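You operate a simulated robot arm through the tools that you are given. There is no shell and no other tool. Be economical: measure what you need, move in short steps, check, and stop when the job is done.

Carry out the task below with a simulated two-armed robot. There is one attempt and no reset: what you move stays moved.

JOB
Put the red bottle on the board beside the bed. Pick up the tube labelled "0.6 mm" from the setting bench with one hand, pass it to the other hand and put it on the shelf under the setting bench. Do these in any order. Set down upright: red bottle, tube.

The check looks at the end state, three seconds after you hand in, the way a careful person would. Anything else that was tipped, shoved, dropped, spilled or broken makes it a failure.

ROBOT AND FRAMES
Two 7-joint arms with two-finger grippers on one trunk, on a base that drives. Base frame: it is fixed to the floor where the robot stands at the start and does not move with it; the origin is under the middle of the robot, x ahead of it, y to its left, z up; the surface under the hand at the start is at about z = 0.86. Lengths are in m, angles in rad, forces in N, time in s.
The left shoulder is at the start at [0.085, 0.216, 1.117], the right one opposite. With the tool pointing down near the work surface each hand reaches from about 0.3 to 0.82 m from the robot's upright axis, wherever it stands, measured 20 degrees to its own side. Places, roughly: blue banded tube, green band tube, red banded tube [0.75, -1.25, 1]; board beside the bed (71x17 cm) [2.9, -2.56, 0.9]; shelf under the setting bench [0.8, -0.7, 0.2]. Payload 3.18 kg a hand.
Tool frame (each hand has its own): the origin (TCP) lies between the finger pads and is the grasp point; the fingertips stand 0.03 m ahead of it; z points along the fingers, y is the line along which they close. Largest opening 0.144 m; the body of the gripper starts 0.103 m behind the TCP.
Orientation is that of the tool frame in the base frame, as [roll, pitch, yaw] about the fixed x, y, z axes, in that order (R = Rz(yaw) Ry(pitch) Rx(roll)). With the fingers straight down and closing along the base's y, the tool's x points along the base's -x, its y along +y and its z along -z.

CONTROLS
- The arms move only by the tool drive_tool. It takes "left_deltas", "right_deltas" or both (then of equal length, played together; a hand with none holds still); each is a list of rows, each an object (a shift or turn left out is 0, a gripper value left out holds the last) with "delta_pos": the shift along the tool's x, y, z in cm, a list of three; "dr": the turn, a rotation vector about the tool's x, y, z in rad, a list of three; "claw": the finger opening in cm, from 0 to 14.4. In form: [{"delta_pos": [x, y, z], "dr": [rx, ry, rz], "claw": claw}, ...]. A call has 1 to 12 rows; each row is the pose to reach, as a shift and turn from the pose commanded when the call began, along the tool's axes at that moment. A row lasts 0.2 s, in which the tool goes at most 0.05 m and 0.15 rad; a call with a longer step from one row to the next is refused whole, and so is a gripper value outside its range. Where a pose cannot be reached the arm comes as near as it can. A force on the tool above 40 N (or 10 N above the force at the start of the call, whichever is more), or a blocked arm, ends the call early, and 0.2 s more pass. Each finger halts on what it meets, pressing with about 42 N; the grip force reading is that of the motor and also rises with nothing between the fingers. The clock runs only during rows and for 0.2 s after the last one: add rows that repeat a pose to give the fingers time. It gives the time, the measured TCP pose, the force on the tool (base axes), the opening and the grip force at its end, in the units of the frame above (readings bear some noise), with the torque about the TCP (base axes, N m) and any sound that the robot's microphone picked up, and new pictures: "pictures" is both (left out), scene, wrist or none (wrist: the cameras of the hands that moved).
- Cameras (640 x 400 px; columns grow to the right, rows downward): "scene" is now at [0.1737, -0.0216, 1.2935]; the picture's right is [-0.28, -0.96, 0.00], its down [-0.68, 0.20, -0.71] and it looks along [0.68, -0.20, -0.70] (base axes); focal length 214 px, centre (320, 200). "left" rides on the left gripper at [0.076, -0.016, -0.143] in its tool frame; the picture's right is [0.21, 0.98, 0.00], its down [-0.84, 0.18, -0.51] and it looks along [-0.50, 0.11, 0.86] (tool axes); focal length 218 px, centre (320, 200). "right" rides on the right gripper at [0.077, 0.016, -0.143] in its tool frame; the picture's right is [-0.21, 0.98, 0.00], its down [-0.84, -0.18, -0.51] and it looks along [-0.50, -0.11, 0.86] (tool axes); focal length 218 px, centre (320, 200). There is no depth. A picture from a camera that has moved, and an enlarged one, comes with that camera's place and axes in the base frame and with its lens.
- lift_body(by): slides the trunk up (or, below 0, down) by that many m; the arms and the scene camera ride with it, the base frame stays. It gives what a move gives, with no picture.
- roll_base(legs): drives the robot by 1 to 6 legs, each [ahead, left, turn to the left] in m, m and rad, along the robot's own axes; the way and the turn of a leg run together, so that a leg with both is an arc; at most 1.5 m and 3.142 rad a leg. The arms and the cameras ride along, it lands a little off, and it stops where it bumps. It gives what a move gives, and a new picture of the scene camera.
- turn_head(pan, tilt): turns the head with the scene camera to pan (to the left, within 1.396 rad either way) and tilt (down, from -0.506 to 1.204), counted from straight ahead of the robot. It gives what a move gives, and a new picture of the scene camera.
- zoom(camera, box): a new picture of the part [left, top, right, bottom] of that camera's present view, enlarged. The clock stands still meanwhile.
- close_job(): hands the job in; it is judged then, once.

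Work in short steps. Places have to be worked out from the pictures, the camera data and where the tool is seen: move nearer, look again, correct. Check each grasp and each placing, and mend what went wrong. You have 165 turns and 260 pictures in all, those below and enlarged ones among them. Open the grippers and draw the arms clear of the work before you hand the job in, unless the task says otherwise; then end with one line.

The tools are called after "Emit:" by a JSON object that holds its "name" and its "arguments". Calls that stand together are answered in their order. drive_tool: Moves the arms, as the interface text tells. Its arguments: {"type":"object","properties":{"left_deltas":{"type":"array"},"right_deltas":{"type":"array"},"pictures":{"type":"string","enum":["both","scene","wrist","none"]}},"required":[]} The other tools are called the same way: lift_body (by) slides the trunk up or down; roll_base (legs) drives the base; turn_head (pan, tilt) turns the head that bears the scene camera; zoom (camera, box) takes an enlarged picture of a part of a camera's view; close_job () hands the job in.

At the start:

```text
clock: 0.0
left_tool_pos: [0.4109, 0.0845, 1.19]
left_tcp_rot: [-3.139, -0.001, -3.14]
left_ft_force: [0.2, -0.1, 0.7]
left_wrist_torque: [-0.04, 0.01, 0.0]
left_opening: 0.1441
left_grasp_force: 0.1
right_tool_pos: [0.3437, -0.2393, 1.1387]
right_tcp_rot: [3.141, -0.003, 3.141]
right_ft_force: [0.3, -0.3, 0.5]
right_wrist_torque: [-0.04, -0.01, 0.02]
right_opening: 0.1441
right_grasp_force: 0.1
trunk travel left (down, up): [-0.2, 0.169]
robot x, y, heading: [-0.003, 0.0031, -0.001]
head pan, tilt: [-0.283, 0.78]
```

scene: 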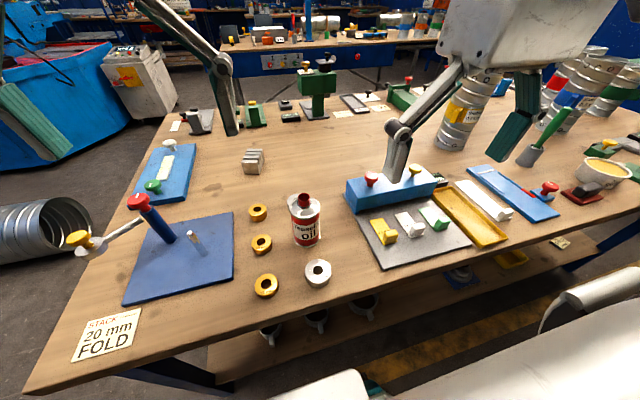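
right: 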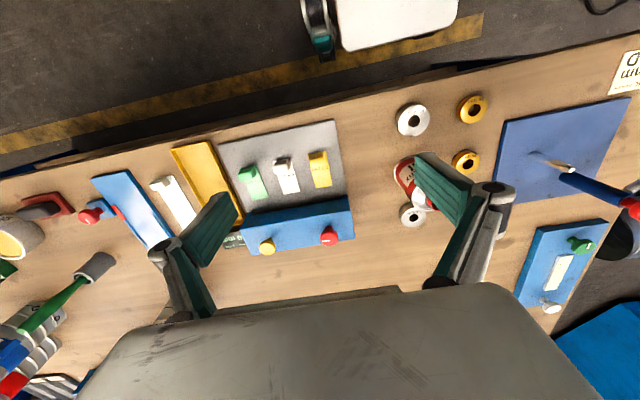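
left: 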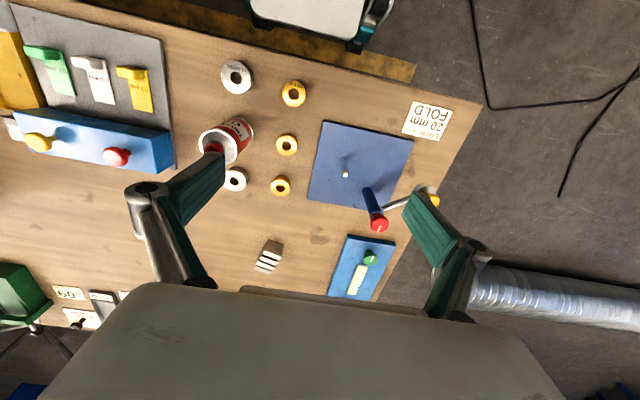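

The red oil bottle is ahead of the robot, and the banded tubes are to the right. I turn the head to look at the tubes and the board.

Emit:
{"name": "turn_head", "arguments": {"pan": -1.0, "tilt": 0.5}}

Emit:
{"name": "zoom", "arguments": {"camera": "scene", "box": [160, 0, 480, 200]}}

```text
clock: 1.1
left_tool_pos: [0.4105, 0.086, 1.1904]
left_tcp_rot: [-3.141, -0.001, -3.139]
left_ft_force: [0.0, -0.2, 0.2]
left_wrist_torque: [0.02, 0.04, -0.02]
left_opening: 0.1437
left_grasp_force: 0.1
right_tool_pos: [0.3448, -0.2384, 1.1381]
right_tcp_rot: [3.142, -0.002, -3.14]
right_ft_force: [-0.9, 0.2, -0.4]
right_wrist_torque: [0.01, 0.02, 0.01]
right_opening: 0.1442
right_grasp_force: 0.0
trunk travel left (down, up): [-0.2, 0.169]
robot x, y, heading: [-0.0019, 0.001, -0.001]
head pan, tilt: [-1.0, 0.499]
camera scene: at [0.1446, -0.0754, 1.3179], right [-0.84, -0.54, 0.0], down [-0.26, 0.4, -0.88], along [0.47, -0.74, -0.48], focal length 214 px, centre (320, 200)
```

scene: 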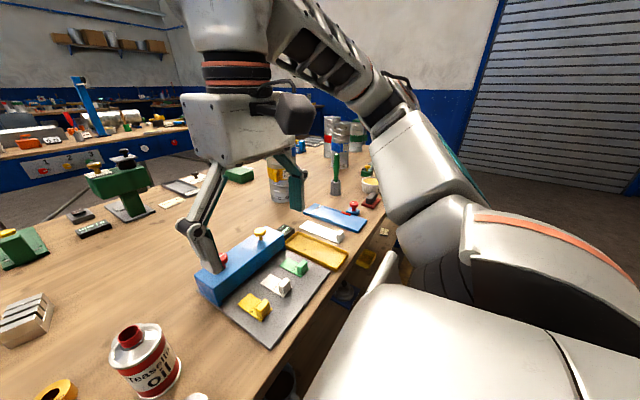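

```text
2.00 times, centred on (320, 100) of scene
camera zoom: at [0.1446, -0.0754, 1.3179], right [-0.84, -0.54, 0.0], down [-0.26, 0.4, -0.88], along [0.47, -0.74, -0.48], focal length 429 px, centre (320, 400)
```

zoom: 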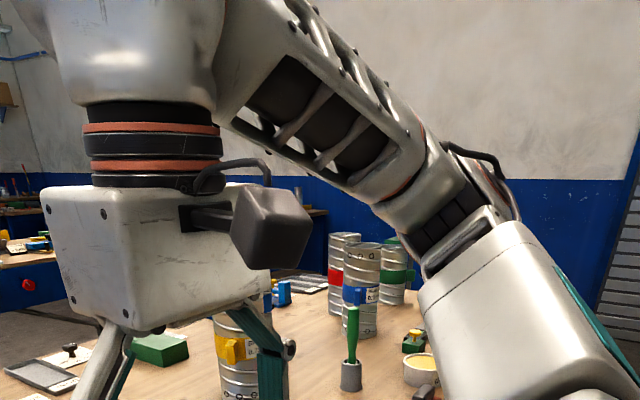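

I can make out several banded tubes behind the arm. I raise the trunk so the hands clear the work, then check the floor to the right before I drive along the bench.

Emit:
{"name": "lift_body", "arguments": {"by": 0.165}}

Emit:
{"name": "turn_head", "arguments": {"pan": -1.39, "tilt": 0.6}}

```text
clock: 3.0
left_tool_pos: [0.4102, 0.0859, 1.3544]
left_tcp_rot: [-3.138, 0.0, -3.139]
left_ft_force: [-0.4, -0.5, 0.3]
left_wrist_torque: [0.0, 0.01, 0.02]
left_opening: 0.1439
left_grasp_force: 0.0
right_tool_pos: [0.3447, -0.2379, 1.3034]
right_tcp_rot: [-3.14, -0.002, -3.141]
right_ft_force: [0.0, -1.0, -0.4]
right_wrist_torque: [-0.03, -0.03, -0.01]
right_opening: 0.1441
right_grasp_force: 0.1
trunk travel left (down, up): [-0.365, 0.004]
robot x, y, heading: [0.0002, -0.0021, -0.002]
head pan, tilt: [-1.0, 0.499]
```

```text
clock: 3.8
left_tool_pos: [0.4102, 0.0864, 1.3559]
left_tcp_rot: [-3.139, 0.001, -3.141]
left_ft_force: [0.0, 0.4, -0.3]
left_wrist_torque: [-0.01, -0.01, -0.01]
left_opening: 0.1441
left_grasp_force: 0.0
right_tool_pos: [0.3431, -0.2378, 1.3049]
right_tcp_rot: [3.14, -0.002, 3.141]
right_ft_force: [0.4, -0.8, 0.6]
right_wrist_torque: [0.0, -0.01, 0.02]
right_opening: 0.1442
right_grasp_force: 0.1
trunk travel left (down, up): [-0.365, 0.004]
robot x, y, heading: [0.0019, 0.0033, 0.003]
head pan, tilt: [-1.389, 0.6]
camera scene: at [0.0563, -0.0858, 1.477], right [-0.98, -0.18, 0.0], down [-0.1, 0.56, -0.83], along [0.15, -0.81, -0.56], focal length 214 px, centre (320, 200)
```

scene: 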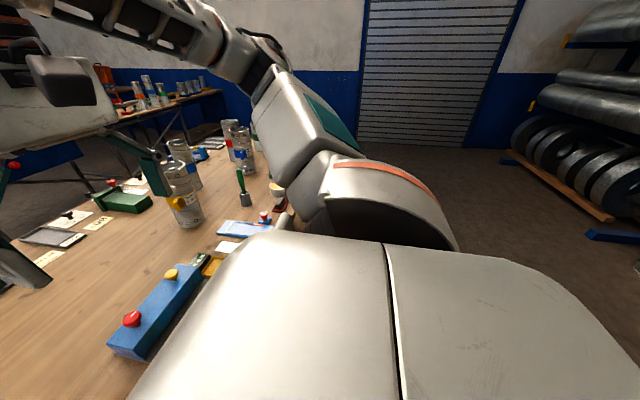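

The floor to the right looks clear. I drive 0.9 m to the right along the bench, backing off slightly, then look at the tubes.

Emit:
{"name": "roll_base", "arguments": {"legs": [[-0.1, 0, 0], [0, -0.9, 0]]}}

Emit:
{"name": "turn_head", "arguments": {"pan": -0.3, "tilt": 0.6}}

```text
clock: 12.8
left_tool_pos: [0.3055, -0.8147, 1.3545]
left_tcp_rot: [-3.141, -0.001, 3.134]
left_ft_force: [0.3, 0.7, -0.2]
left_wrist_torque: [0.01, 0.02, 0.01]
left_opening: 0.1438
left_grasp_force: 0.1
right_tool_pos: [0.2366, -1.1377, 1.3046]
right_tcp_rot: [-3.141, -0.002, 3.131]
right_ft_force: [-0.2, -0.3, -1.1]
right_wrist_torque: [0.0, -0.01, -0.01]
right_opening: 0.1439
right_grasp_force: 0.2
trunk travel left (down, up): [-0.365, 0.004]
robot x, y, heading: [-0.1072, -0.8939, -0.009]
head pan, tilt: [-1.389, 0.6]
camera scene: at [-0.05, -0.9824, 1.477], right [-0.99, -0.17, 0.0], down [-0.1, 0.56, -0.83], along [0.14, -0.81, -0.56], focal length 214 px, centre (320, 200)
```

scene: 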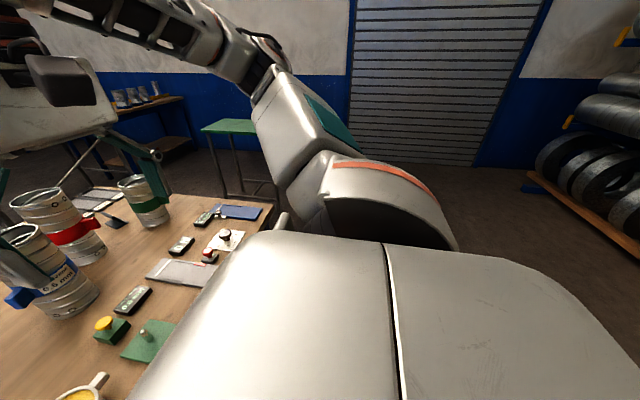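

```text
clock: 14.1
left_tool_pos: [0.3058, -0.8156, 1.356]
left_tcp_rot: [-3.138, 0.001, 3.132]
left_ft_force: [0.0, 0.3, -0.1]
left_wrist_torque: [0.03, 0.0, -0.02]
left_opening: 0.1441
left_grasp_force: 0.1
right_tool_pos: [0.2361, -1.1382, 1.304]
right_tcp_rot: [-3.141, -0.001, 3.131]
right_ft_force: [-0.2, -0.5, -0.1]
right_wrist_torque: [-0.01, -0.01, -0.03]
right_opening: 0.144
right_grasp_force: 0.1
trunk travel left (down, up): [-0.365, 0.004]
robot x, y, heading: [-0.1095, -0.8942, -0.009]
head pan, tilt: [-0.3, 0.6]
camera scene: at [0.0191, -0.9223, 1.477], right [-0.31, -0.95, 0.0], down [-0.54, 0.17, -0.83], along [0.79, -0.25, -0.56], focal length 214 px, centre (320, 200)
```

scene: 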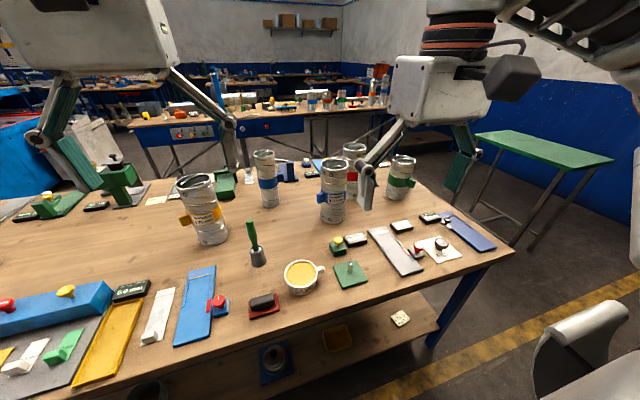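

I count five tubes: yellow, two blue, red and green. I zoom in to read the labels.

Emit:
{"name": "zoom", "arguments": {"camera": "scene", "box": [170, 140, 300, 221]}}

Emit:
{"name": "zoom", "arguments": {"camera": "scene", "box": [300, 140, 430, 221]}}

Emit:
{"name": "zoom", "arguments": {"camera": "scene", "box": [100, 270, 460, 400]}}

```text
4.92 times, centred on (235, 180) of scene
camera zoom: at [0.0191, -0.9223, 1.477], right [-0.31, -0.95, 0.0], down [-0.54, 0.17, -0.83], along [0.79, -0.25, -0.56], focal length 1056 px, centre (738, 296)
```

zoom: 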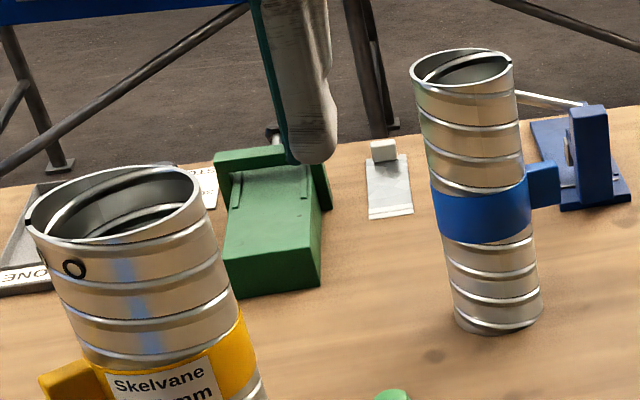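

```text
4.92 times, centred on (365, 180) of scene
camera zoom: at [0.0191, -0.9223, 1.477], right [-0.31, -0.95, 0.0], down [-0.54, 0.17, -0.83], along [0.79, -0.25, -0.56], focal length 1056 px, centre (98, 296)
```

zoom: 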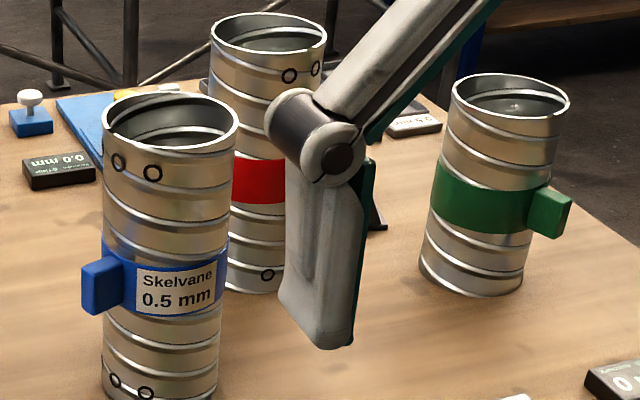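

```text
1.78 times, centred on (280, 335) of scene
camera zoom: at [0.0191, -0.9223, 1.477], right [-0.31, -0.95, 0.0], down [-0.54, 0.17, -0.83], along [0.79, -0.25, -0.56], focal length 381 px, centre (391, -40)
```

zoom: 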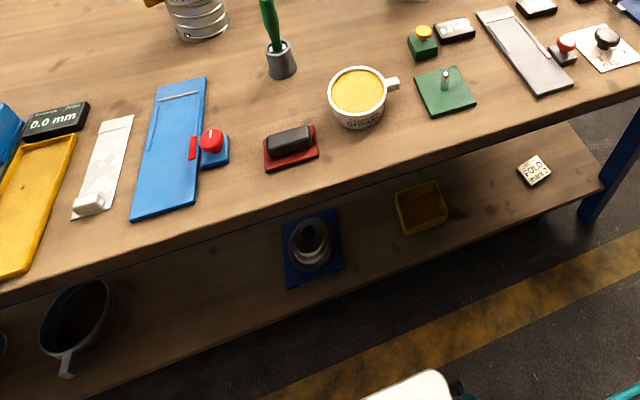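

The near blue tube reads 0.5 mm. Next I check the yellow one's label, and the red one's if it is visible.

Emit:
{"name": "zoom", "arguments": {"camera": "scene", "box": [170, 195, 250, 245]}}

Emit:
{"name": "zoom", "arguments": {"camera": "right", "box": [0, 0, 640, 400]}}

Emit:
{"name": "zoom", "arguments": {"camera": "left", "box": [0, 0, 640, 400]}}

```text
8.00 times, centred on (210, 220) of scene
camera zoom: at [0.0191, -0.9223, 1.477], right [-0.31, -0.95, 0.0], down [-0.54, 0.17, -0.83], along [0.79, -0.25, -0.56], focal length 1716 px, centre (1200, 40)
```

zoom: 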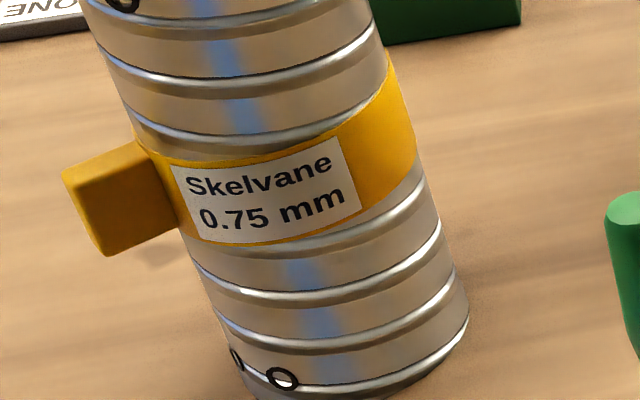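

```text
1.00 times, centred on (320, 200) of right (not enlarged: the box is as wide or as high as the picture)
camera zoom: at [0.1602, -1.1198, 1.4469], right [0.22, 0.98, 0.0], down [0.84, -0.19, 0.51], along [0.49, -0.11, -0.86], focal length 218 px, centre (320, 200)
```

zoom: 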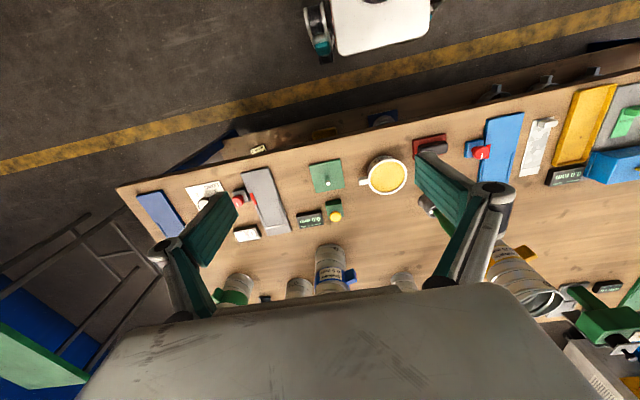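

```text
1.00 times, centred on (320, 200) of left (not enlarged: the box is as wide or as high as the picture)
camera zoom: at [0.2301, -0.8302, 1.4965], right [-0.2, 0.98, 0.0], down [0.84, 0.17, 0.51], along [0.5, 0.1, -0.86], focal length 218 px, centre (320, 200)
```

zoom: 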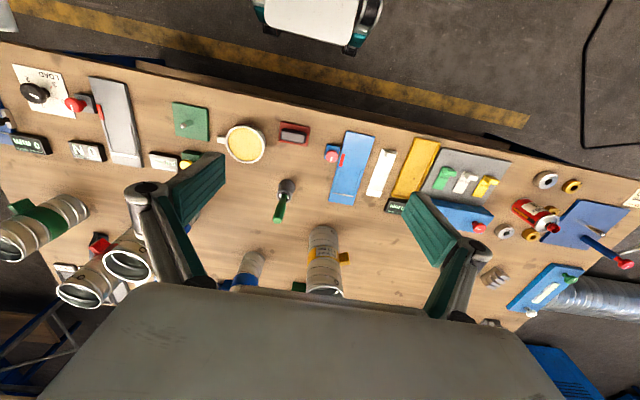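

Yellow reads 0.75 mm. The labels on the red, green and far blue tubes aren't visible from here, so I drive further right and look back at them.

Emit:
{"name": "roll_base", "arguments": {"legs": [[0, -0.75, 0]]}}

Emit:
{"name": "turn_head", "arguments": {"pan": 0.45, "tilt": 0.5}}

```text
clock: 21.0
left_tool_pos: [0.3004, -1.5454, 1.3555]
left_tcp_rot: [3.141, 0.0, -3.141]
left_ft_force: [0.4, 0.2, -0.1]
left_wrist_torque: [-0.01, -0.01, -0.01]
left_opening: 0.1441
left_grasp_force: 0.0
right_tool_pos: [0.2347, -1.869, 1.3045]
right_tcp_rot: [3.14, -0.002, 3.138]
right_ft_force: [0.7, 0.3, -0.3]
right_wrist_torque: [0.01, -0.01, 0.02]
right_opening: 0.1443
right_grasp_force: 0.1
trunk travel left (down, up): [-0.365, 0.004]
robot x, y, heading: [-0.1133, -1.628, -0.008]
head pan, tilt: [-0.3, 0.6]
camera scene: at [0.0148, -1.655, 1.477], right [-0.3, -0.95, 0.0], down [-0.54, 0.17, -0.83], along [0.79, -0.25, -0.56], focal length 214 px, centre (320, 200)
```

scene: 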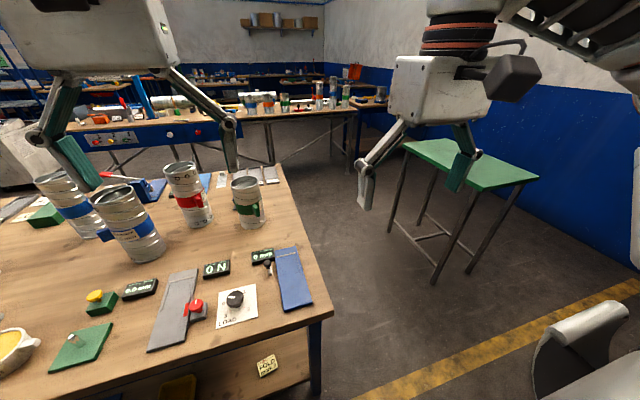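

```text
clock: 22.1
left_tool_pos: [0.3003, -1.5433, 1.3554]
left_tcp_rot: [-3.14, 0.001, 3.141]
left_ft_force: [0.1, 0.0, 0.4]
left_wrist_torque: [0.01, 0.02, 0.0]
left_opening: 0.144
left_grasp_force: 0.2
right_tool_pos: [0.2342, -1.8686, 1.3039]
right_tcp_rot: [-3.141, -0.001, 3.139]
right_ft_force: [0.3, 0.2, -0.3]
right_wrist_torque: [-0.02, -0.02, 0.0]
right_opening: 0.1442
right_grasp_force: 0.1
trunk travel left (down, up): [-0.365, 0.004]
robot x, y, heading: [-0.1066, -1.6305, -0.001]
head pan, tilt: [0.45, 0.499]
camera scene: at [0.0124, -1.5893, 1.4861], right [0.43, -0.9, 0.0], down [-0.43, -0.21, -0.88], along [0.79, 0.38, -0.48], focal length 214 px, centre (320, 200)
```

scene: 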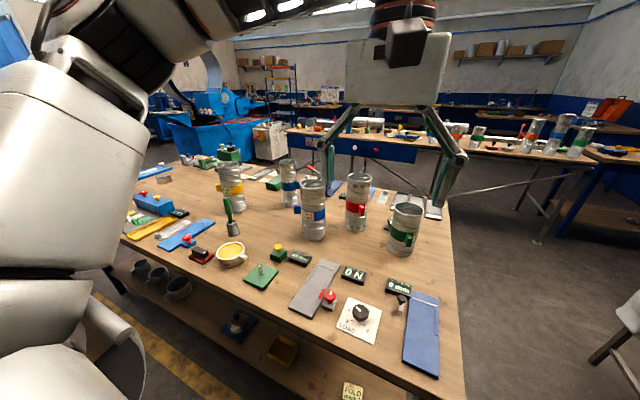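

Emit:
{"name": "zoom", "arguments": {"camera": "scene", "box": [330, 165, 430, 265]}}

Emit:
{"name": "zoom", "arguments": {"camera": "scene", "box": [215, 150, 335, 250]}}

```text
4.00 times, centred on (380, 215) of scene
camera zoom: at [0.0124, -1.5893, 1.4861], right [0.43, -0.9, 0.0], down [-0.43, -0.21, -0.88], along [0.79, 0.38, -0.48], focal length 858 px, centre (80, 140)
```

zoom: 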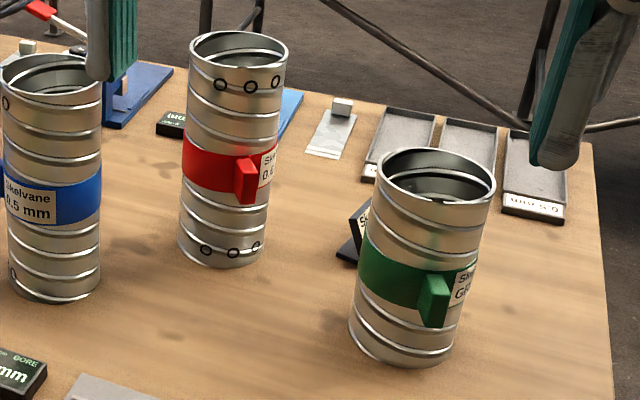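

```text
4.00 times, centred on (275, 200) of scene
camera zoom: at [0.0124, -1.5893, 1.4861], right [0.43, -0.9, 0.0], down [-0.43, -0.21, -0.88], along [0.79, 0.38, -0.48], focal length 858 px, centre (500, 200)
```

zoom: 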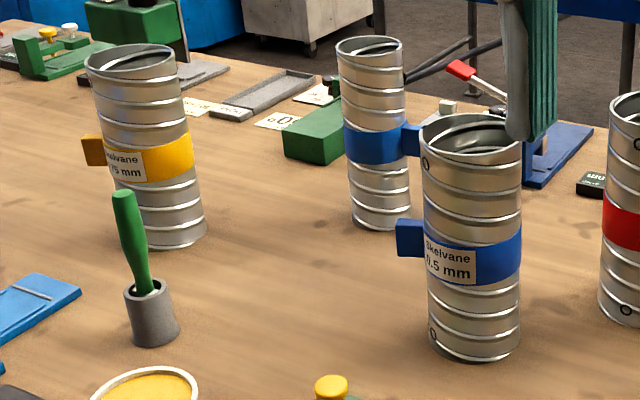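

The green tube's label starts with "GR" and the red one's with "0.". I move a bit further right and face back along the bench to read the labels facing -y.

Emit:
{"name": "roll_base", "arguments": {"legs": [[0, -0.55, 0]]}}

Emit:
{"name": "turn_head", "arguments": {"pan": 0.75, "tilt": 0.4}}

```text
clock: 27.3
left_tool_pos: [0.3004, -2.0877, 1.3553]
left_tcp_rot: [-3.141, 0.0, -3.141]
left_ft_force: [0.4, -0.5, 0.1]
left_wrist_torque: [-0.01, -0.04, -0.04]
left_opening: 0.1437
left_grasp_force: 0.0
right_tool_pos: [0.2322, -2.4123, 1.3032]
right_tcp_rot: [-3.141, -0.001, 3.139]
right_ft_force: [0.3, 1.1, 0.2]
right_wrist_torque: [-0.01, 0.02, -0.03]
right_opening: 0.144
right_grasp_force: 0.0
trunk travel left (down, up): [-0.365, 0.004]
robot x, y, heading: [-0.1098, -2.1689, -0.006]
head pan, tilt: [0.45, 0.499]
camera scene: at [0.0114, -2.1329, 1.4861], right [0.43, -0.9, 0.0], down [-0.43, -0.21, -0.88], along [0.79, 0.38, -0.48], focal length 214 px, centre (320, 200)
```

scene: 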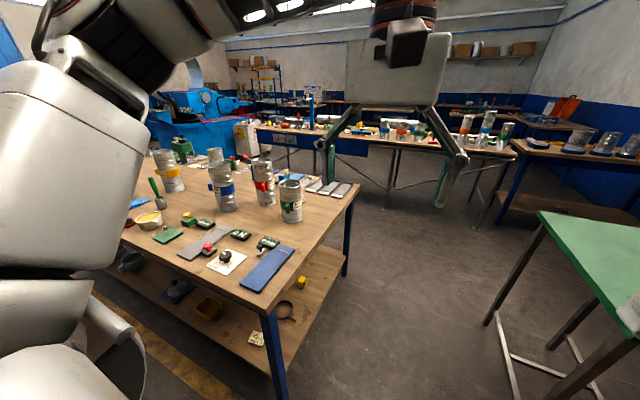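

```text
clock: 28.1
left_tool_pos: [0.2989, -2.0878, 1.3554]
left_tcp_rot: [-3.139, 0.0, -3.14]
left_ft_force: [0.2, 0.1, -0.6]
left_wrist_torque: [0.0, 0.02, -0.01]
left_opening: 0.1441
left_grasp_force: 0.1
right_tool_pos: [0.2329, -2.4127, 1.304]
right_tcp_rot: [3.141, -0.001, 3.139]
right_ft_force: [-0.3, 0.3, 0.3]
right_wrist_torque: [0.01, 0.02, 0.0]
right_opening: 0.1442
right_grasp_force: 0.0
trunk travel left (down, up): [-0.365, 0.004]
robot x, y, heading: [-0.1125, -2.1735, 0.001]
head pan, tilt: [0.75, 0.4]
camera scene: at [-0.0026, -2.1092, 1.4952], right [0.68, -0.73, 0.0], down [-0.29, -0.26, -0.92], along [0.68, 0.63, -0.39], focal length 214 px, centre (320, 200)
```

scene: 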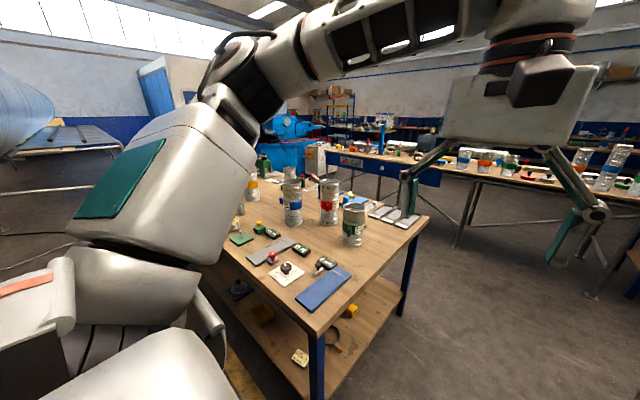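

Emit:
{"name": "zoom", "arguments": {"camera": "scene", "box": [270, 160, 380, 250]}}

Emit:
{"name": "zoom", "arguments": {"camera": "scene", "box": [310, 185, 350, 225]}}

Emit:
{"name": "zoom", "arguments": {"camera": "scene", "box": [180, 240, 420, 390]}}

```text
4.44 times, centred on (325, 205) of scene
camera zoom: at [-0.0026, -2.1092, 1.4952], right [0.68, -0.73, 0.0], down [-0.29, -0.26, -0.92], along [0.68, 0.63, -0.39], focal length 953 px, centre (298, 178)
```

zoom: 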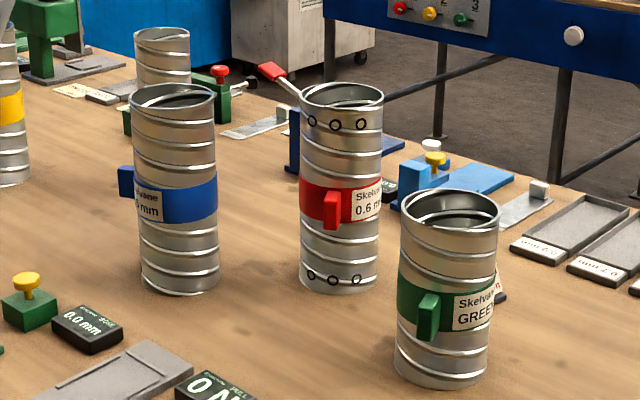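

```text
10.00 times, centred on (330, 205) of scene
camera zoom: at [-0.0026, -2.1092, 1.4952], right [0.68, -0.73, 0.0], down [-0.29, -0.26, -0.92], along [0.68, 0.63, -0.39], focal length 2145 px, centre (220, 150)
```

zoom: 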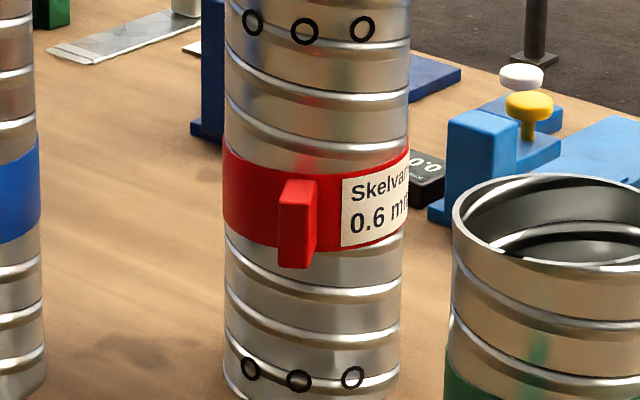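

```text
2.67 times, centred on (300, 315) of scene
camera zoom: at [-0.0026, -2.1092, 1.4952], right [0.68, -0.73, 0.0], down [-0.29, -0.26, -0.92], along [0.68, 0.63, -0.39], focal length 572 px, centre (373, -107)
```

zoom: 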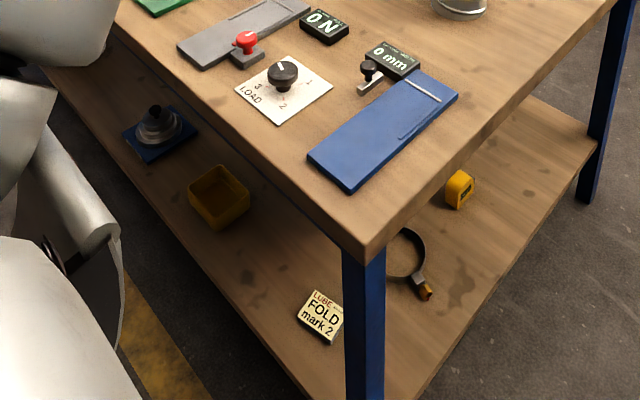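

The red-banded tube reads 0.6 mm, so that is the one to take. I drive back so it lies ahead of the right hand, and get ready to measure it.

Emit:
{"name": "roll_base", "arguments": {"legs": [[0, 0.97, 0], [0.08, 0, 0]]}}

Emit:
{"name": "turn_head", "arguments": {"pan": -0.3, "tilt": 0.75}}

```text
clock: 37.7
left_tool_pos: [0.3802, -1.1109, 1.3547]
left_tcp_rot: [-3.14, -0.002, -3.141]
left_ft_force: [-0.1, -1.0, -0.5]
left_wrist_torque: [0.0, 0.04, -0.02]
left_opening: 0.1442
left_grasp_force: 0.1
right_tool_pos: [0.3146, -1.4352, 1.3046]
right_tcp_rot: [3.141, -0.004, 3.141]
right_ft_force: [1.1, 0.3, 0.0]
right_wrist_torque: [-0.01, 0.03, -0.04]
right_opening: 0.1442
right_grasp_force: 0.1
trunk travel left (down, up): [-0.365, 0.004]
robot x, y, heading: [-0.0327, -1.1967, 0.001]
head pan, tilt: [0.75, 0.4]
camera scene: at [0.0779, -1.1328, 1.4952], right [0.68, -0.73, 0.0], down [-0.29, -0.27, -0.92], along [0.67, 0.63, -0.39], focal length 214 px, centre (320, 200)
```

scene: 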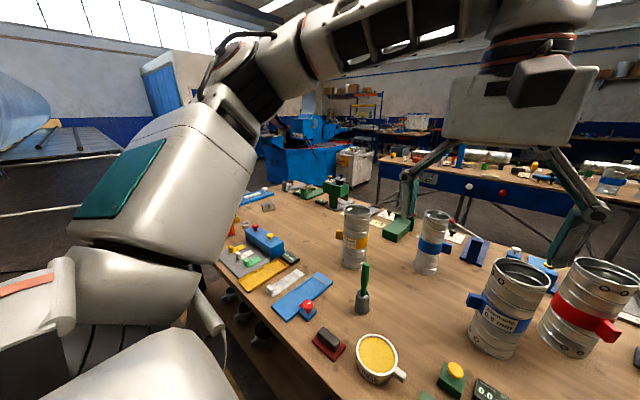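

```text
clock: 39.0
left_tool_pos: [0.3784, -1.1105, 1.3566]
left_tcp_rot: [-3.14, -0.001, -3.14]
left_ft_force: [-0.3, -0.4, -0.2]
left_wrist_torque: [0.04, -0.03, 0.02]
left_opening: 0.1441
left_grasp_force: 0.0
right_tool_pos: [0.3131, -1.4351, 1.3032]
right_tcp_rot: [-3.141, -0.002, -3.141]
right_ft_force: [0.5, 0.8, 0.4]
right_wrist_torque: [0.01, 0.02, 0.04]
right_opening: 0.1441
right_grasp_force: 0.1
trunk travel left (down, up): [-0.365, 0.004]
robot x, y, heading: [-0.0327, -1.1928, -0.006]
head pan, tilt: [-0.3, 0.75]
camera scene: at [0.0881, -1.2204, 1.4642], right [-0.3, -0.96, 0.0], down [-0.65, 0.2, -0.73], along [0.7, -0.22, -0.68], focal length 214 px, centre (320, 200)
```

scene: 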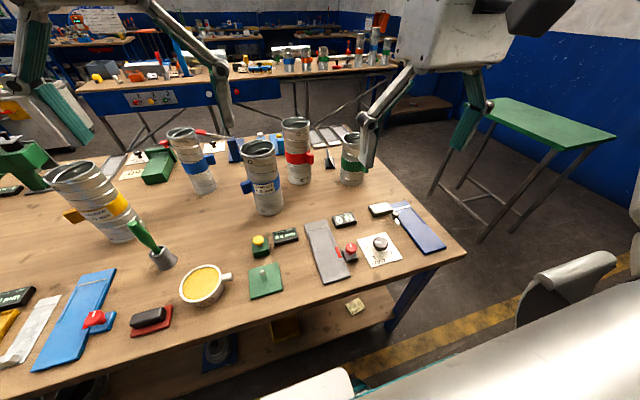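

I zoom in on the red tube to locate its base and rim.

Emit:
{"name": "zoom", "arguments": {"camera": "scene", "box": [230, 105, 390, 225]}}

```text
3.33 times, centred on (310, 165) of scene
camera zoom: at [0.0881, -1.2204, 1.4642], right [-0.3, -0.96, 0.0], down [-0.65, 0.2, -0.73], along [0.7, -0.22, -0.68], focal length 715 px, centre (353, 317)
```

zoom: 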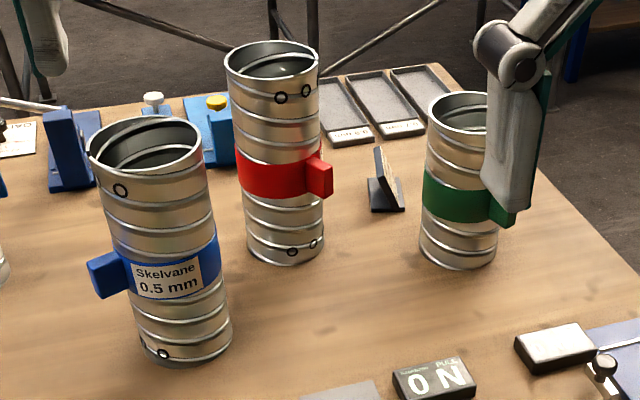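

Red tube: centre (0.874, -1.369), top z≈1.12, diameter ≈0.107; its neighbours are blue at (0.72, -1.21) and green at (0.79, -1.59). I tilt the right hand to point forward and down 45° with a slight yaw, and move it forward above everything.

Emit:
{"name": "drive_tool", "arguments": {"right_deltas": [{"delta_pos": [-3.5, 0, 0], "dr": [-0.0131, -0.1306, -0.0316]}, {"delta_pos": [-7, 0, 0], "dr": [-0.0262, -0.2611, -0.0632]}, {"delta_pos": [-10.5, 0, 0], "dr": [-0.0393, -0.3917, -0.0949]}, {"delta_pos": [-14, 0, 0], "dr": [-0.0524, -0.5222, -0.1265]}, {"delta_pos": [-17.5, 0, 0], "dr": [-0.0655, -0.6528, -0.1581]}, {"delta_pos": [-20.7, -0.5, 0], "dr": [-0.0786, -0.7833, -0.1897]}]}}

```text
clock: 40.4
left_tool_pos: [0.3796, -1.1128, 1.3558]
left_tcp_rot: [-3.139, -0.001, -3.139]
left_ft_force: [0.0, -1.0, -0.7]
left_wrist_torque: [0.05, 0.0, -0.01]
left_opening: 0.1441
left_grasp_force: 0.1
right_tool_pos: [0.5199, -1.4414, 1.3039]
right_tcp_rot: [3.14, 0.788, -2.943]
right_ft_force: [-0.3, 0.1, -0.2]
right_wrist_torque: [0.0, 0.02, 0.04]
right_opening: 0.1442
right_grasp_force: 0.0
trunk travel left (down, up): [-0.365, 0.004]
robot x, y, heading: [-0.0306, -1.1982, -0.003]
head pan, tilt: [-0.3, 0.75]
camera scene: at [0.0886, -1.2216, 1.4641], right [-0.3, -0.96, 0.0], down [-0.65, 0.2, -0.73], along [0.7, -0.22, -0.68], focal length 214 px, centre (320, 200)
camera right: at [0.3649, -1.456, 1.3512], right [-0.05, 0.99, 0.15], down [0.27, -0.13, 0.95], along [0.96, 0.09, -0.26], focal length 218 px, centre (320, 200)
```

scene: 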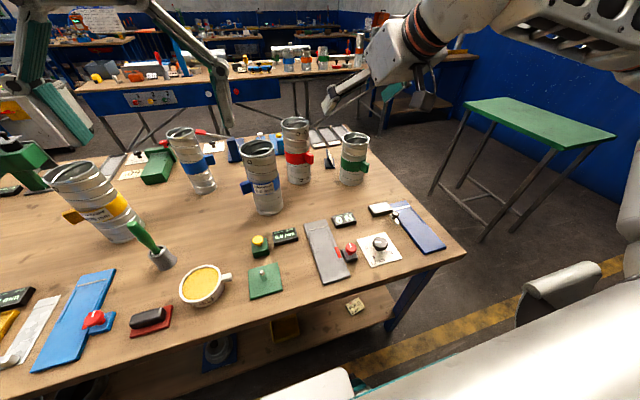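
right: 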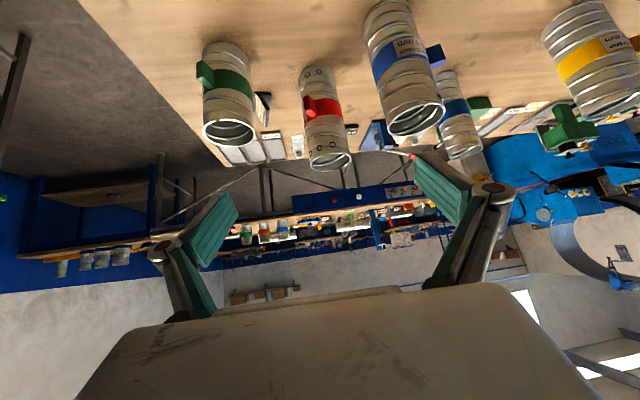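

The right camera confirms the tube's rim at (0.874, -1.368, 1.12). I move to a point 16 cm short of the grasp along the tool axis.

Emit:
{"name": "drive_tool", "arguments": {"right_deltas": [{"delta_pos": [-4, 0, 2]}, {"delta_pos": [-7, 0, 6]}, {"delta_pos": [-9, 0, 10.5]}, {"delta_pos": [-10, 0, 15]}, {"delta_pos": [-10, 0.1, 20]}, {"delta_pos": [-10, 0.1, 25]}]}}

```text
clock: 41.8
left_tool_pos: [0.3787, -1.1108, 1.3542]
left_tcp_rot: [-3.139, -0.001, -3.14]
left_ft_force: [0.6, -0.2, 0.0]
left_wrist_torque: [-0.01, 0.03, 0.04]
left_opening: 0.1441
left_grasp_force: 0.0
right_tool_pos: [0.7657, -1.389, 1.1932]
right_tcp_rot: [3.141, 0.784, -2.941]
right_ft_force: [0.1, 0.1, -0.8]
right_wrist_torque: [-0.03, 0.03, -0.01]
right_opening: 0.1439
right_grasp_force: 0.0
trunk travel left (down, up): [-0.365, 0.004]
robot x, y, heading: [-0.0302, -1.198, 0.003]
head pan, tilt: [-0.3, 0.75]
camera scene: at [0.0899, -1.2201, 1.464], right [-0.3, -0.96, 0.0], down [-0.65, 0.2, -0.73], along [0.7, -0.22, -0.68], focal length 214 px, centre (320, 200)
camera right: at [0.6096, -1.4028, 1.2402], right [-0.05, 0.99, 0.15], down [0.27, -0.13, 0.95], along [0.96, 0.09, -0.26], focal length 218 px, centre (320, 200)
```

scene: 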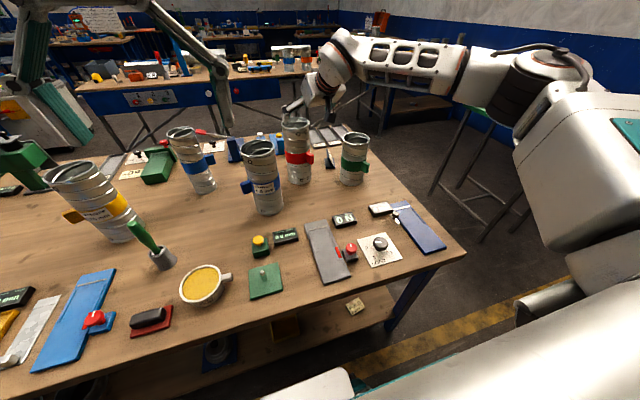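
right: 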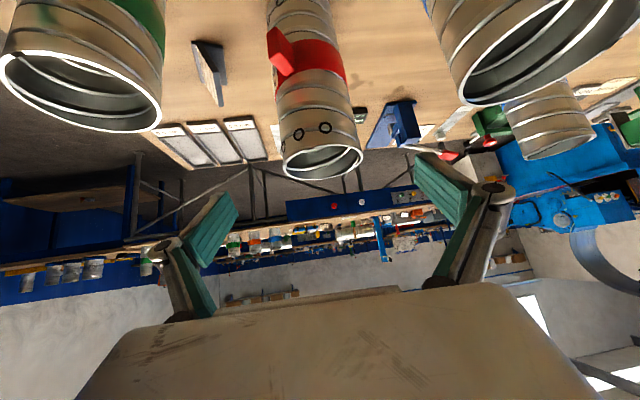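

The tube sits centred between the open fingers. I advance 15.4 cm along the tool axis.

Emit:
{"name": "drive_tool", "arguments": {"right_deltas": [{"delta_pos": [0, -0.1, 3]}, {"delta_pos": [0, -0.1, 6]}, {"delta_pos": [0, -0.2, 9]}, {"delta_pos": [0, -0.2, 12]}, {"delta_pos": [0, -0.2, 14]}, {"delta_pos": [0, -0.2, 15.4]}]}}

```text
clock: 43.2
left_tool_pos: [0.379, -1.1112, 1.3551]
left_tcp_rot: [-3.139, -0.001, -3.14]
left_ft_force: [-0.9, 0.7, 0.0]
left_wrist_torque: [-0.03, 0.03, -0.02]
left_opening: 0.1439
left_grasp_force: 0.0
right_tool_pos: [0.8696, -1.3696, 1.0855]
right_tcp_rot: [-3.141, 0.785, -2.94]
right_ft_force: [0.1, -0.5, -0.3]
right_wrist_torque: [-0.01, 0.04, -0.01]
right_opening: 0.1438
right_grasp_force: 0.0
trunk travel left (down, up): [-0.365, 0.004]
robot x, y, heading: [-0.0299, -1.1973, -0.002]
head pan, tilt: [-0.3, 0.75]
camera scene: at [0.0887, -1.2201, 1.4641], right [-0.3, -0.96, 0.0], down [-0.65, 0.2, -0.73], along [0.7, -0.22, -0.68], focal length 214 px, centre (320, 200)
camera right: at [0.7139, -1.3835, 1.1333], right [-0.05, 0.99, 0.15], down [0.27, -0.13, 0.95], along [0.96, 0.09, -0.26], focal length 218 px, centre (320, 200)
```

scene: 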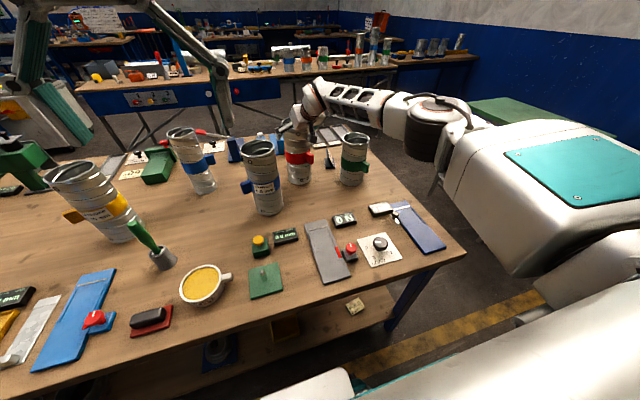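
right: 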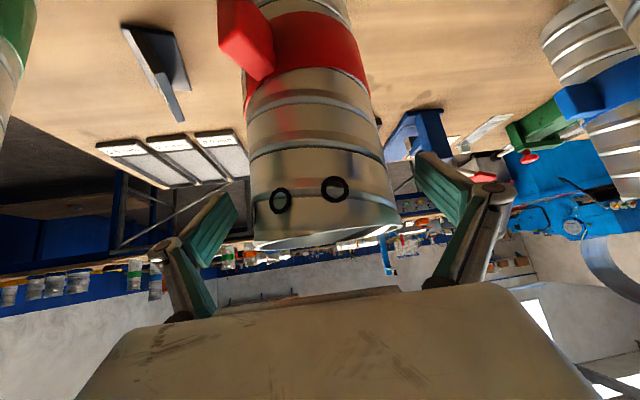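

The fingers straddle the tube, so I close.

Emit:
{"name": "drive_tool", "arguments": {"right_deltas": [{"claw": 8}, {"claw": 8}, {"claw": 8}], "pictures": "wrist"}}

```text
clock: 44.0
left_tool_pos: [0.3774, -1.1116, 1.3551]
left_tcp_rot: [-3.139, 0.001, -3.138]
left_ft_force: [-0.5, -0.1, -1.3]
left_wrist_torque: [-0.03, 0.0, -0.01]
left_opening: 0.144
left_grasp_force: 0.0
right_tool_pos: [0.8682, -1.3705, 1.0872]
right_tcp_rot: [3.14, 0.786, -2.943]
right_ft_force: [-1.1, 1.3, 2.6]
right_wrist_torque: [0.39, 0.09, 0.07]
right_opening: 0.1084
right_grasp_force: 41.7
trunk travel left (down, up): [-0.365, 0.004]
robot x, y, heading: [-0.0302, -1.1935, 0.002]
head pan, tilt: [-0.3, 0.75]
camera right: at [0.7131, -1.3838, 1.1344], right [-0.05, 0.99, 0.15], down [0.27, -0.13, 0.95], along [0.96, 0.09, -0.26], focal length 218 px, centre (320, 200)
```

right: 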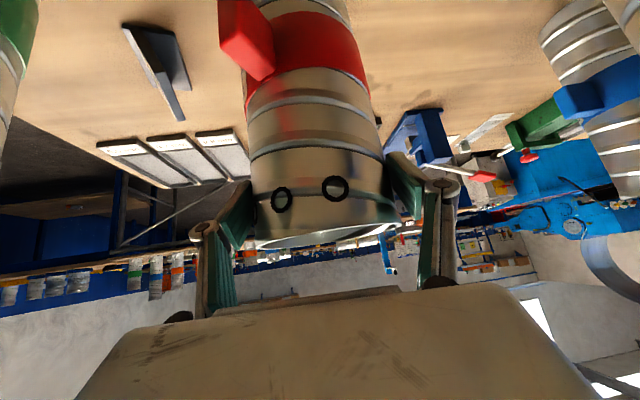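

Gripped at 0.108 m. I lift straight up 15 cm.

Emit:
{"name": "drive_tool", "arguments": {"right_deltas": [{"delta_pos": [-0.7, 0, -0.7]}, {"delta_pos": [-2.1, 0, -2.1]}, {"delta_pos": [-4.2, 0, -4.2]}, {"delta_pos": [-6.3, 0, -6.3]}, {"delta_pos": [-8.5, 0, -8.5]}, {"delta_pos": [-10.6, 0, -10.6]}]}}

```text
clock: 45.4
left_tool_pos: [0.3801, -1.1105, 1.3547]
left_tcp_rot: [-3.139, -0.002, -3.139]
left_ft_force: [0.8, 0.5, 0.3]
left_wrist_torque: [-0.02, -0.04, -0.02]
left_opening: 0.1438
left_grasp_force: 0.0
right_tool_pos: [0.8673, -1.371, 1.1575]
right_tcp_rot: [3.14, 0.786, -2.944]
right_ft_force: [-0.9, -0.3, -4.5]
right_wrist_torque: [0.0, 0.01, -0.02]
right_opening: 0.1085
right_grasp_force: 41.8
right hand out of reach, approached as far as the arm can: row 4, 5, 6
trunk travel left (down, up): [-0.365, 0.004]
robot x, y, heading: [-0.0321, -1.1987, 0.004]
head pan, tilt: [-0.3, 0.75]
camera scene: at [0.0885, -1.2204, 1.4641], right [-0.3, -0.96, 0.0], down [-0.65, 0.2, -0.73], along [0.7, -0.22, -0.68], focal length 214 px, centre (320, 200)
camera right: at [0.712, -1.3849, 1.2045], right [-0.05, 0.99, 0.15], down [0.27, -0.13, 0.95], along [0.96, 0.09, -0.26], focal length 218 px, centre (320, 200)
```

scene: 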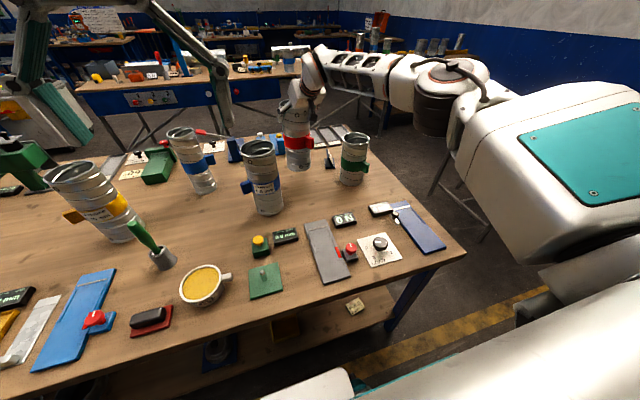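
right: 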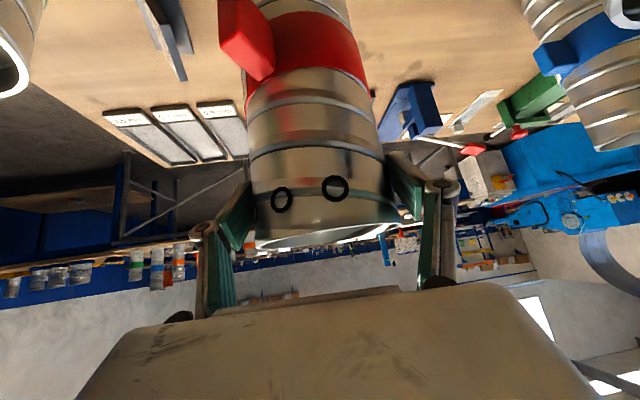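

Lifted 7 cm before hitting the reach limit. I draw the tube back between the blue and green tubes.

Emit:
{"name": "drive_tool", "arguments": {"right_deltas": [{"delta_pos": [2, 0, -2]}, {"delta_pos": [4, 0, -4]}, {"delta_pos": [6, 0, -6]}, {"delta_pos": [8, 0, -8]}, {"delta_pos": [10.1, 0, -10.1]}]}}

```text
clock: 46.6
left_tool_pos: [0.3788, -1.1119, 1.3552]
left_tcp_rot: [-3.139, 0.0, -3.139]
left_ft_force: [0.4, 0.5, 0.1]
left_wrist_torque: [-0.02, -0.02, 0.0]
left_opening: 0.1441
left_grasp_force: 0.1
right_tool_pos: [0.7293, -1.3968, 1.1596]
right_tcp_rot: [3.141, 0.785, -2.943]
right_ft_force: [-0.5, 0.6, -4.1]
right_wrist_torque: [0.01, 0.0, 0.0]
right_opening: 0.1084
right_grasp_force: 41.9
trunk travel left (down, up): [-0.365, 0.004]
robot x, y, heading: [-0.0341, -1.1966, 0.001]
head pan, tilt: [-0.3, 0.75]
camera scene: at [0.0877, -1.2211, 1.4642], right [-0.3, -0.96, 0.0], down [-0.65, 0.2, -0.73], along [0.7, -0.22, -0.68], focal length 214 px, centre (320, 200)
camera right: at [0.5739, -1.4107, 1.2065], right [-0.05, 0.99, 0.15], down [0.27, -0.13, 0.95], along [0.96, 0.09, -0.26], focal length 218 px, centre (320, 200)
```

scene: 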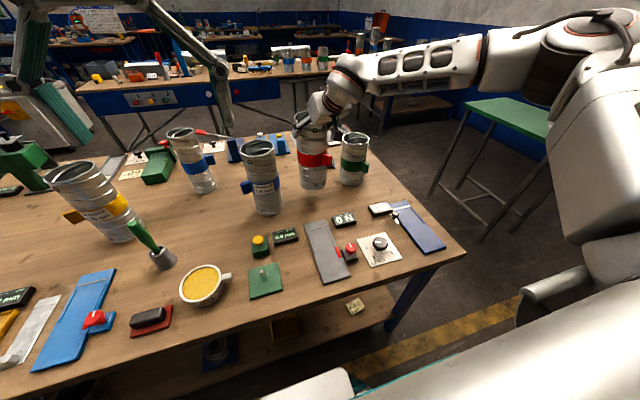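
right: 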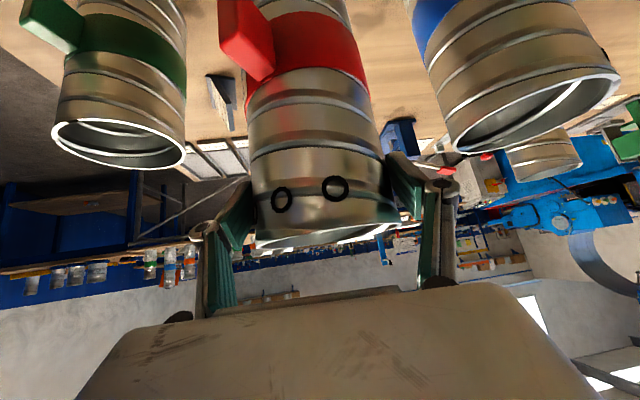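

The tube is clear between its neighbours. I raise it 12 cm, then bring it back another 22 cm.

Emit:
{"name": "drive_tool", "arguments": {"right_deltas": [{"delta_pos": [-2.8, 0, -2.8]}, {"delta_pos": [-5.6, 0, -5.6]}, {"delta_pos": [-8.5, 0, -8.5]}, {"delta_pos": [-5.5, 0, -11.5]}, {"delta_pos": [-2.5, 0, -14.5]}, {"delta_pos": [0.5, 0, -17.5]}, {"delta_pos": [3.5, 0, -20.5]}, {"delta_pos": [7.1, 0, -24.1]}]}}

```text
refused: row 8 steps farther than a row can; nothing moved
```

Emit:
{"name": "drive_tool", "arguments": {"right_deltas": [{"delta_pos": [-2.8, 0, -2.8]}, {"delta_pos": [-5.6, 0, -5.6]}, {"delta_pos": [-8.5, 0, -8.5]}, {"delta_pos": [-5.5, 0, -11.5]}, {"delta_pos": [-2.5, 0, -14.5]}, {"delta_pos": [0.5, 0, -17.5]}, {"delta_pos": [3.5, 0, -20.5]}, {"delta_pos": [6.9, 0, -23.9]}]}}

```text
clock: 48.4
left_tool_pos: [0.3765, -1.1122, 1.3555]
left_tcp_rot: [-3.139, -0.001, -3.141]
left_ft_force: [-0.2, -0.4, 0.3]
left_wrist_torque: [0.03, -0.04, -0.01]
left_opening: 0.1442
left_grasp_force: 0.1
right_tool_pos: [0.5136, -1.4433, 1.2779]
right_tcp_rot: [3.14, 0.785, -2.943]
right_ft_force: [-0.2, 0.0, -4.0]
right_wrist_torque: [0.03, 0.06, 0.02]
right_opening: 0.1083
right_grasp_force: 42.2
trunk travel left (down, up): [-0.365, 0.004]
robot x, y, heading: [-0.0323, -1.1982, 0.003]
head pan, tilt: [-0.3, 0.75]
camera scene: at [0.0867, -1.2213, 1.4643], right [-0.3, -0.96, 0.0], down [-0.65, 0.2, -0.73], along [0.7, -0.22, -0.68], focal length 214 px, centre (320, 200)
camera right: at [0.3577, -1.4568, 1.3243], right [-0.05, 0.99, 0.15], down [0.27, -0.13, 0.95], along [0.96, 0.09, -0.26], focal length 218 px, centre (320, 200)
```

scene: 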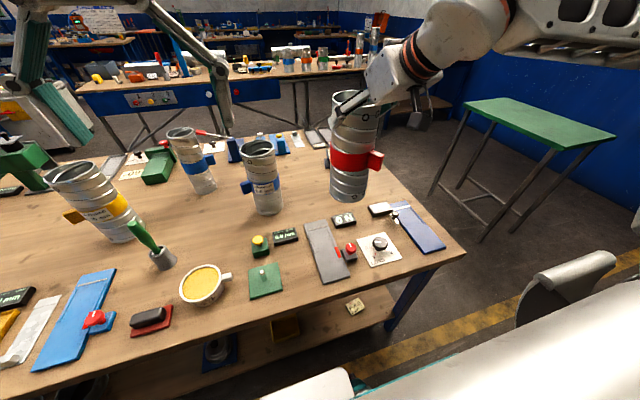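
right: 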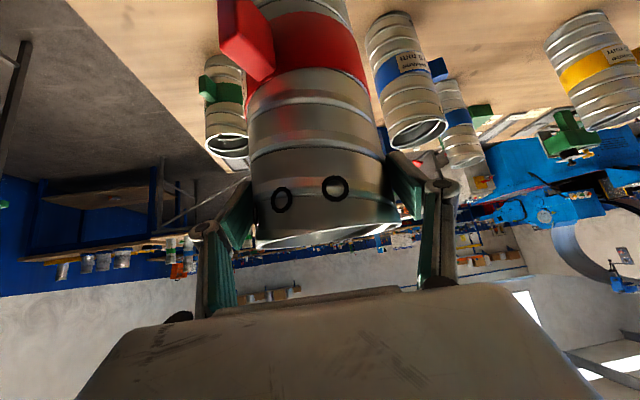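

The tube is held well and is light. I back the base off 0.22 m so the handover happens away from the bench goods.

Emit:
{"name": "roll_base", "arguments": {"legs": [[-0.22, 0, 0]]}}

Emit:
{"name": "drive_tool", "arguments": {"right_deltas": [{"delta_pos": [-0.6, 4, 0.6]}, {"delta_pos": [-1.1, 8, 1.1]}, {"delta_pos": [-1.7, 11.8, 1.7]}], "pictures": "scene"}}

```text
clock: 50.1
left_tool_pos: [0.1562, -1.1121, 1.3553]
left_tcp_rot: [-3.14, 0.0, 3.139]
left_ft_force: [-0.5, 0.2, 0.0]
left_wrist_torque: [-0.03, -0.01, 0.01]
left_opening: 0.1437
left_grasp_force: 0.1
right_tool_pos: [0.2911, -1.4444, 1.2767]
right_tcp_rot: [3.14, 0.784, -2.946]
right_ft_force: [-0.5, -0.2, -3.9]
right_wrist_torque: [0.03, 0.02, 0.01]
right_opening: 0.1083
right_grasp_force: 42.0
trunk travel left (down, up): [-0.365, 0.004]
robot x, y, heading: [-0.2559, -1.197, 0.001]
head pan, tilt: [-0.3, 0.75]
camera scene: at [-0.1344, -1.2205, 1.4641], right [-0.3, -0.95, 0.0], down [-0.65, 0.2, -0.73], along [0.7, -0.22, -0.68], focal length 214 px, centre (320, 200)
```

scene: 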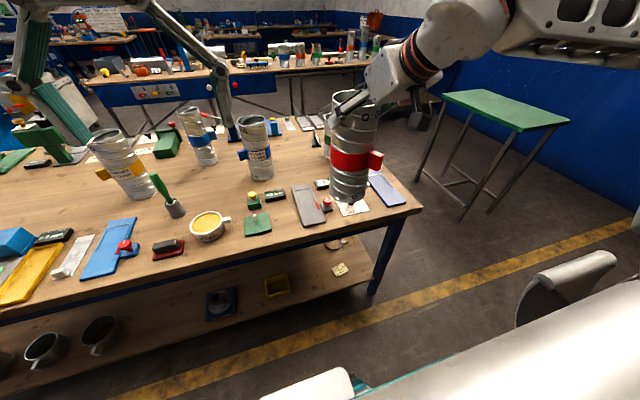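

```text
clock: 50.9
left_tool_pos: [0.1577, -1.1111, 1.3537]
left_tcp_rot: [-3.138, -0.001, 3.141]
left_ft_force: [-0.2, -0.1, -0.8]
left_wrist_torque: [-0.02, 0.03, 0.0]
left_opening: 0.1442
left_grasp_force: 0.0
right_tool_pos: [0.2925, -1.3218, 1.2752]
right_tcp_rot: [-3.139, 0.783, -2.947]
right_ft_force: [-0.1, 1.2, -4.9]
right_wrist_torque: [0.0, 0.05, -0.03]
right_opening: 0.1084
right_grasp_force: 41.7
trunk travel left (down, up): [-0.365, 0.004]
robot x, y, heading: [-0.2535, -1.1958, -0.002]
head pan, tilt: [-0.3, 0.75]
camera scene: at [-0.1329, -1.2184, 1.4641], right [-0.3, -0.95, 0.0], down [-0.65, 0.2, -0.73], along [0.7, -0.22, -0.68], focal length 214 px, centre (320, 200)
```

scene: 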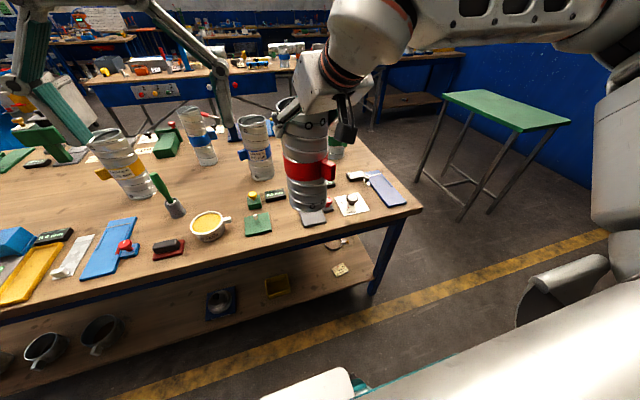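

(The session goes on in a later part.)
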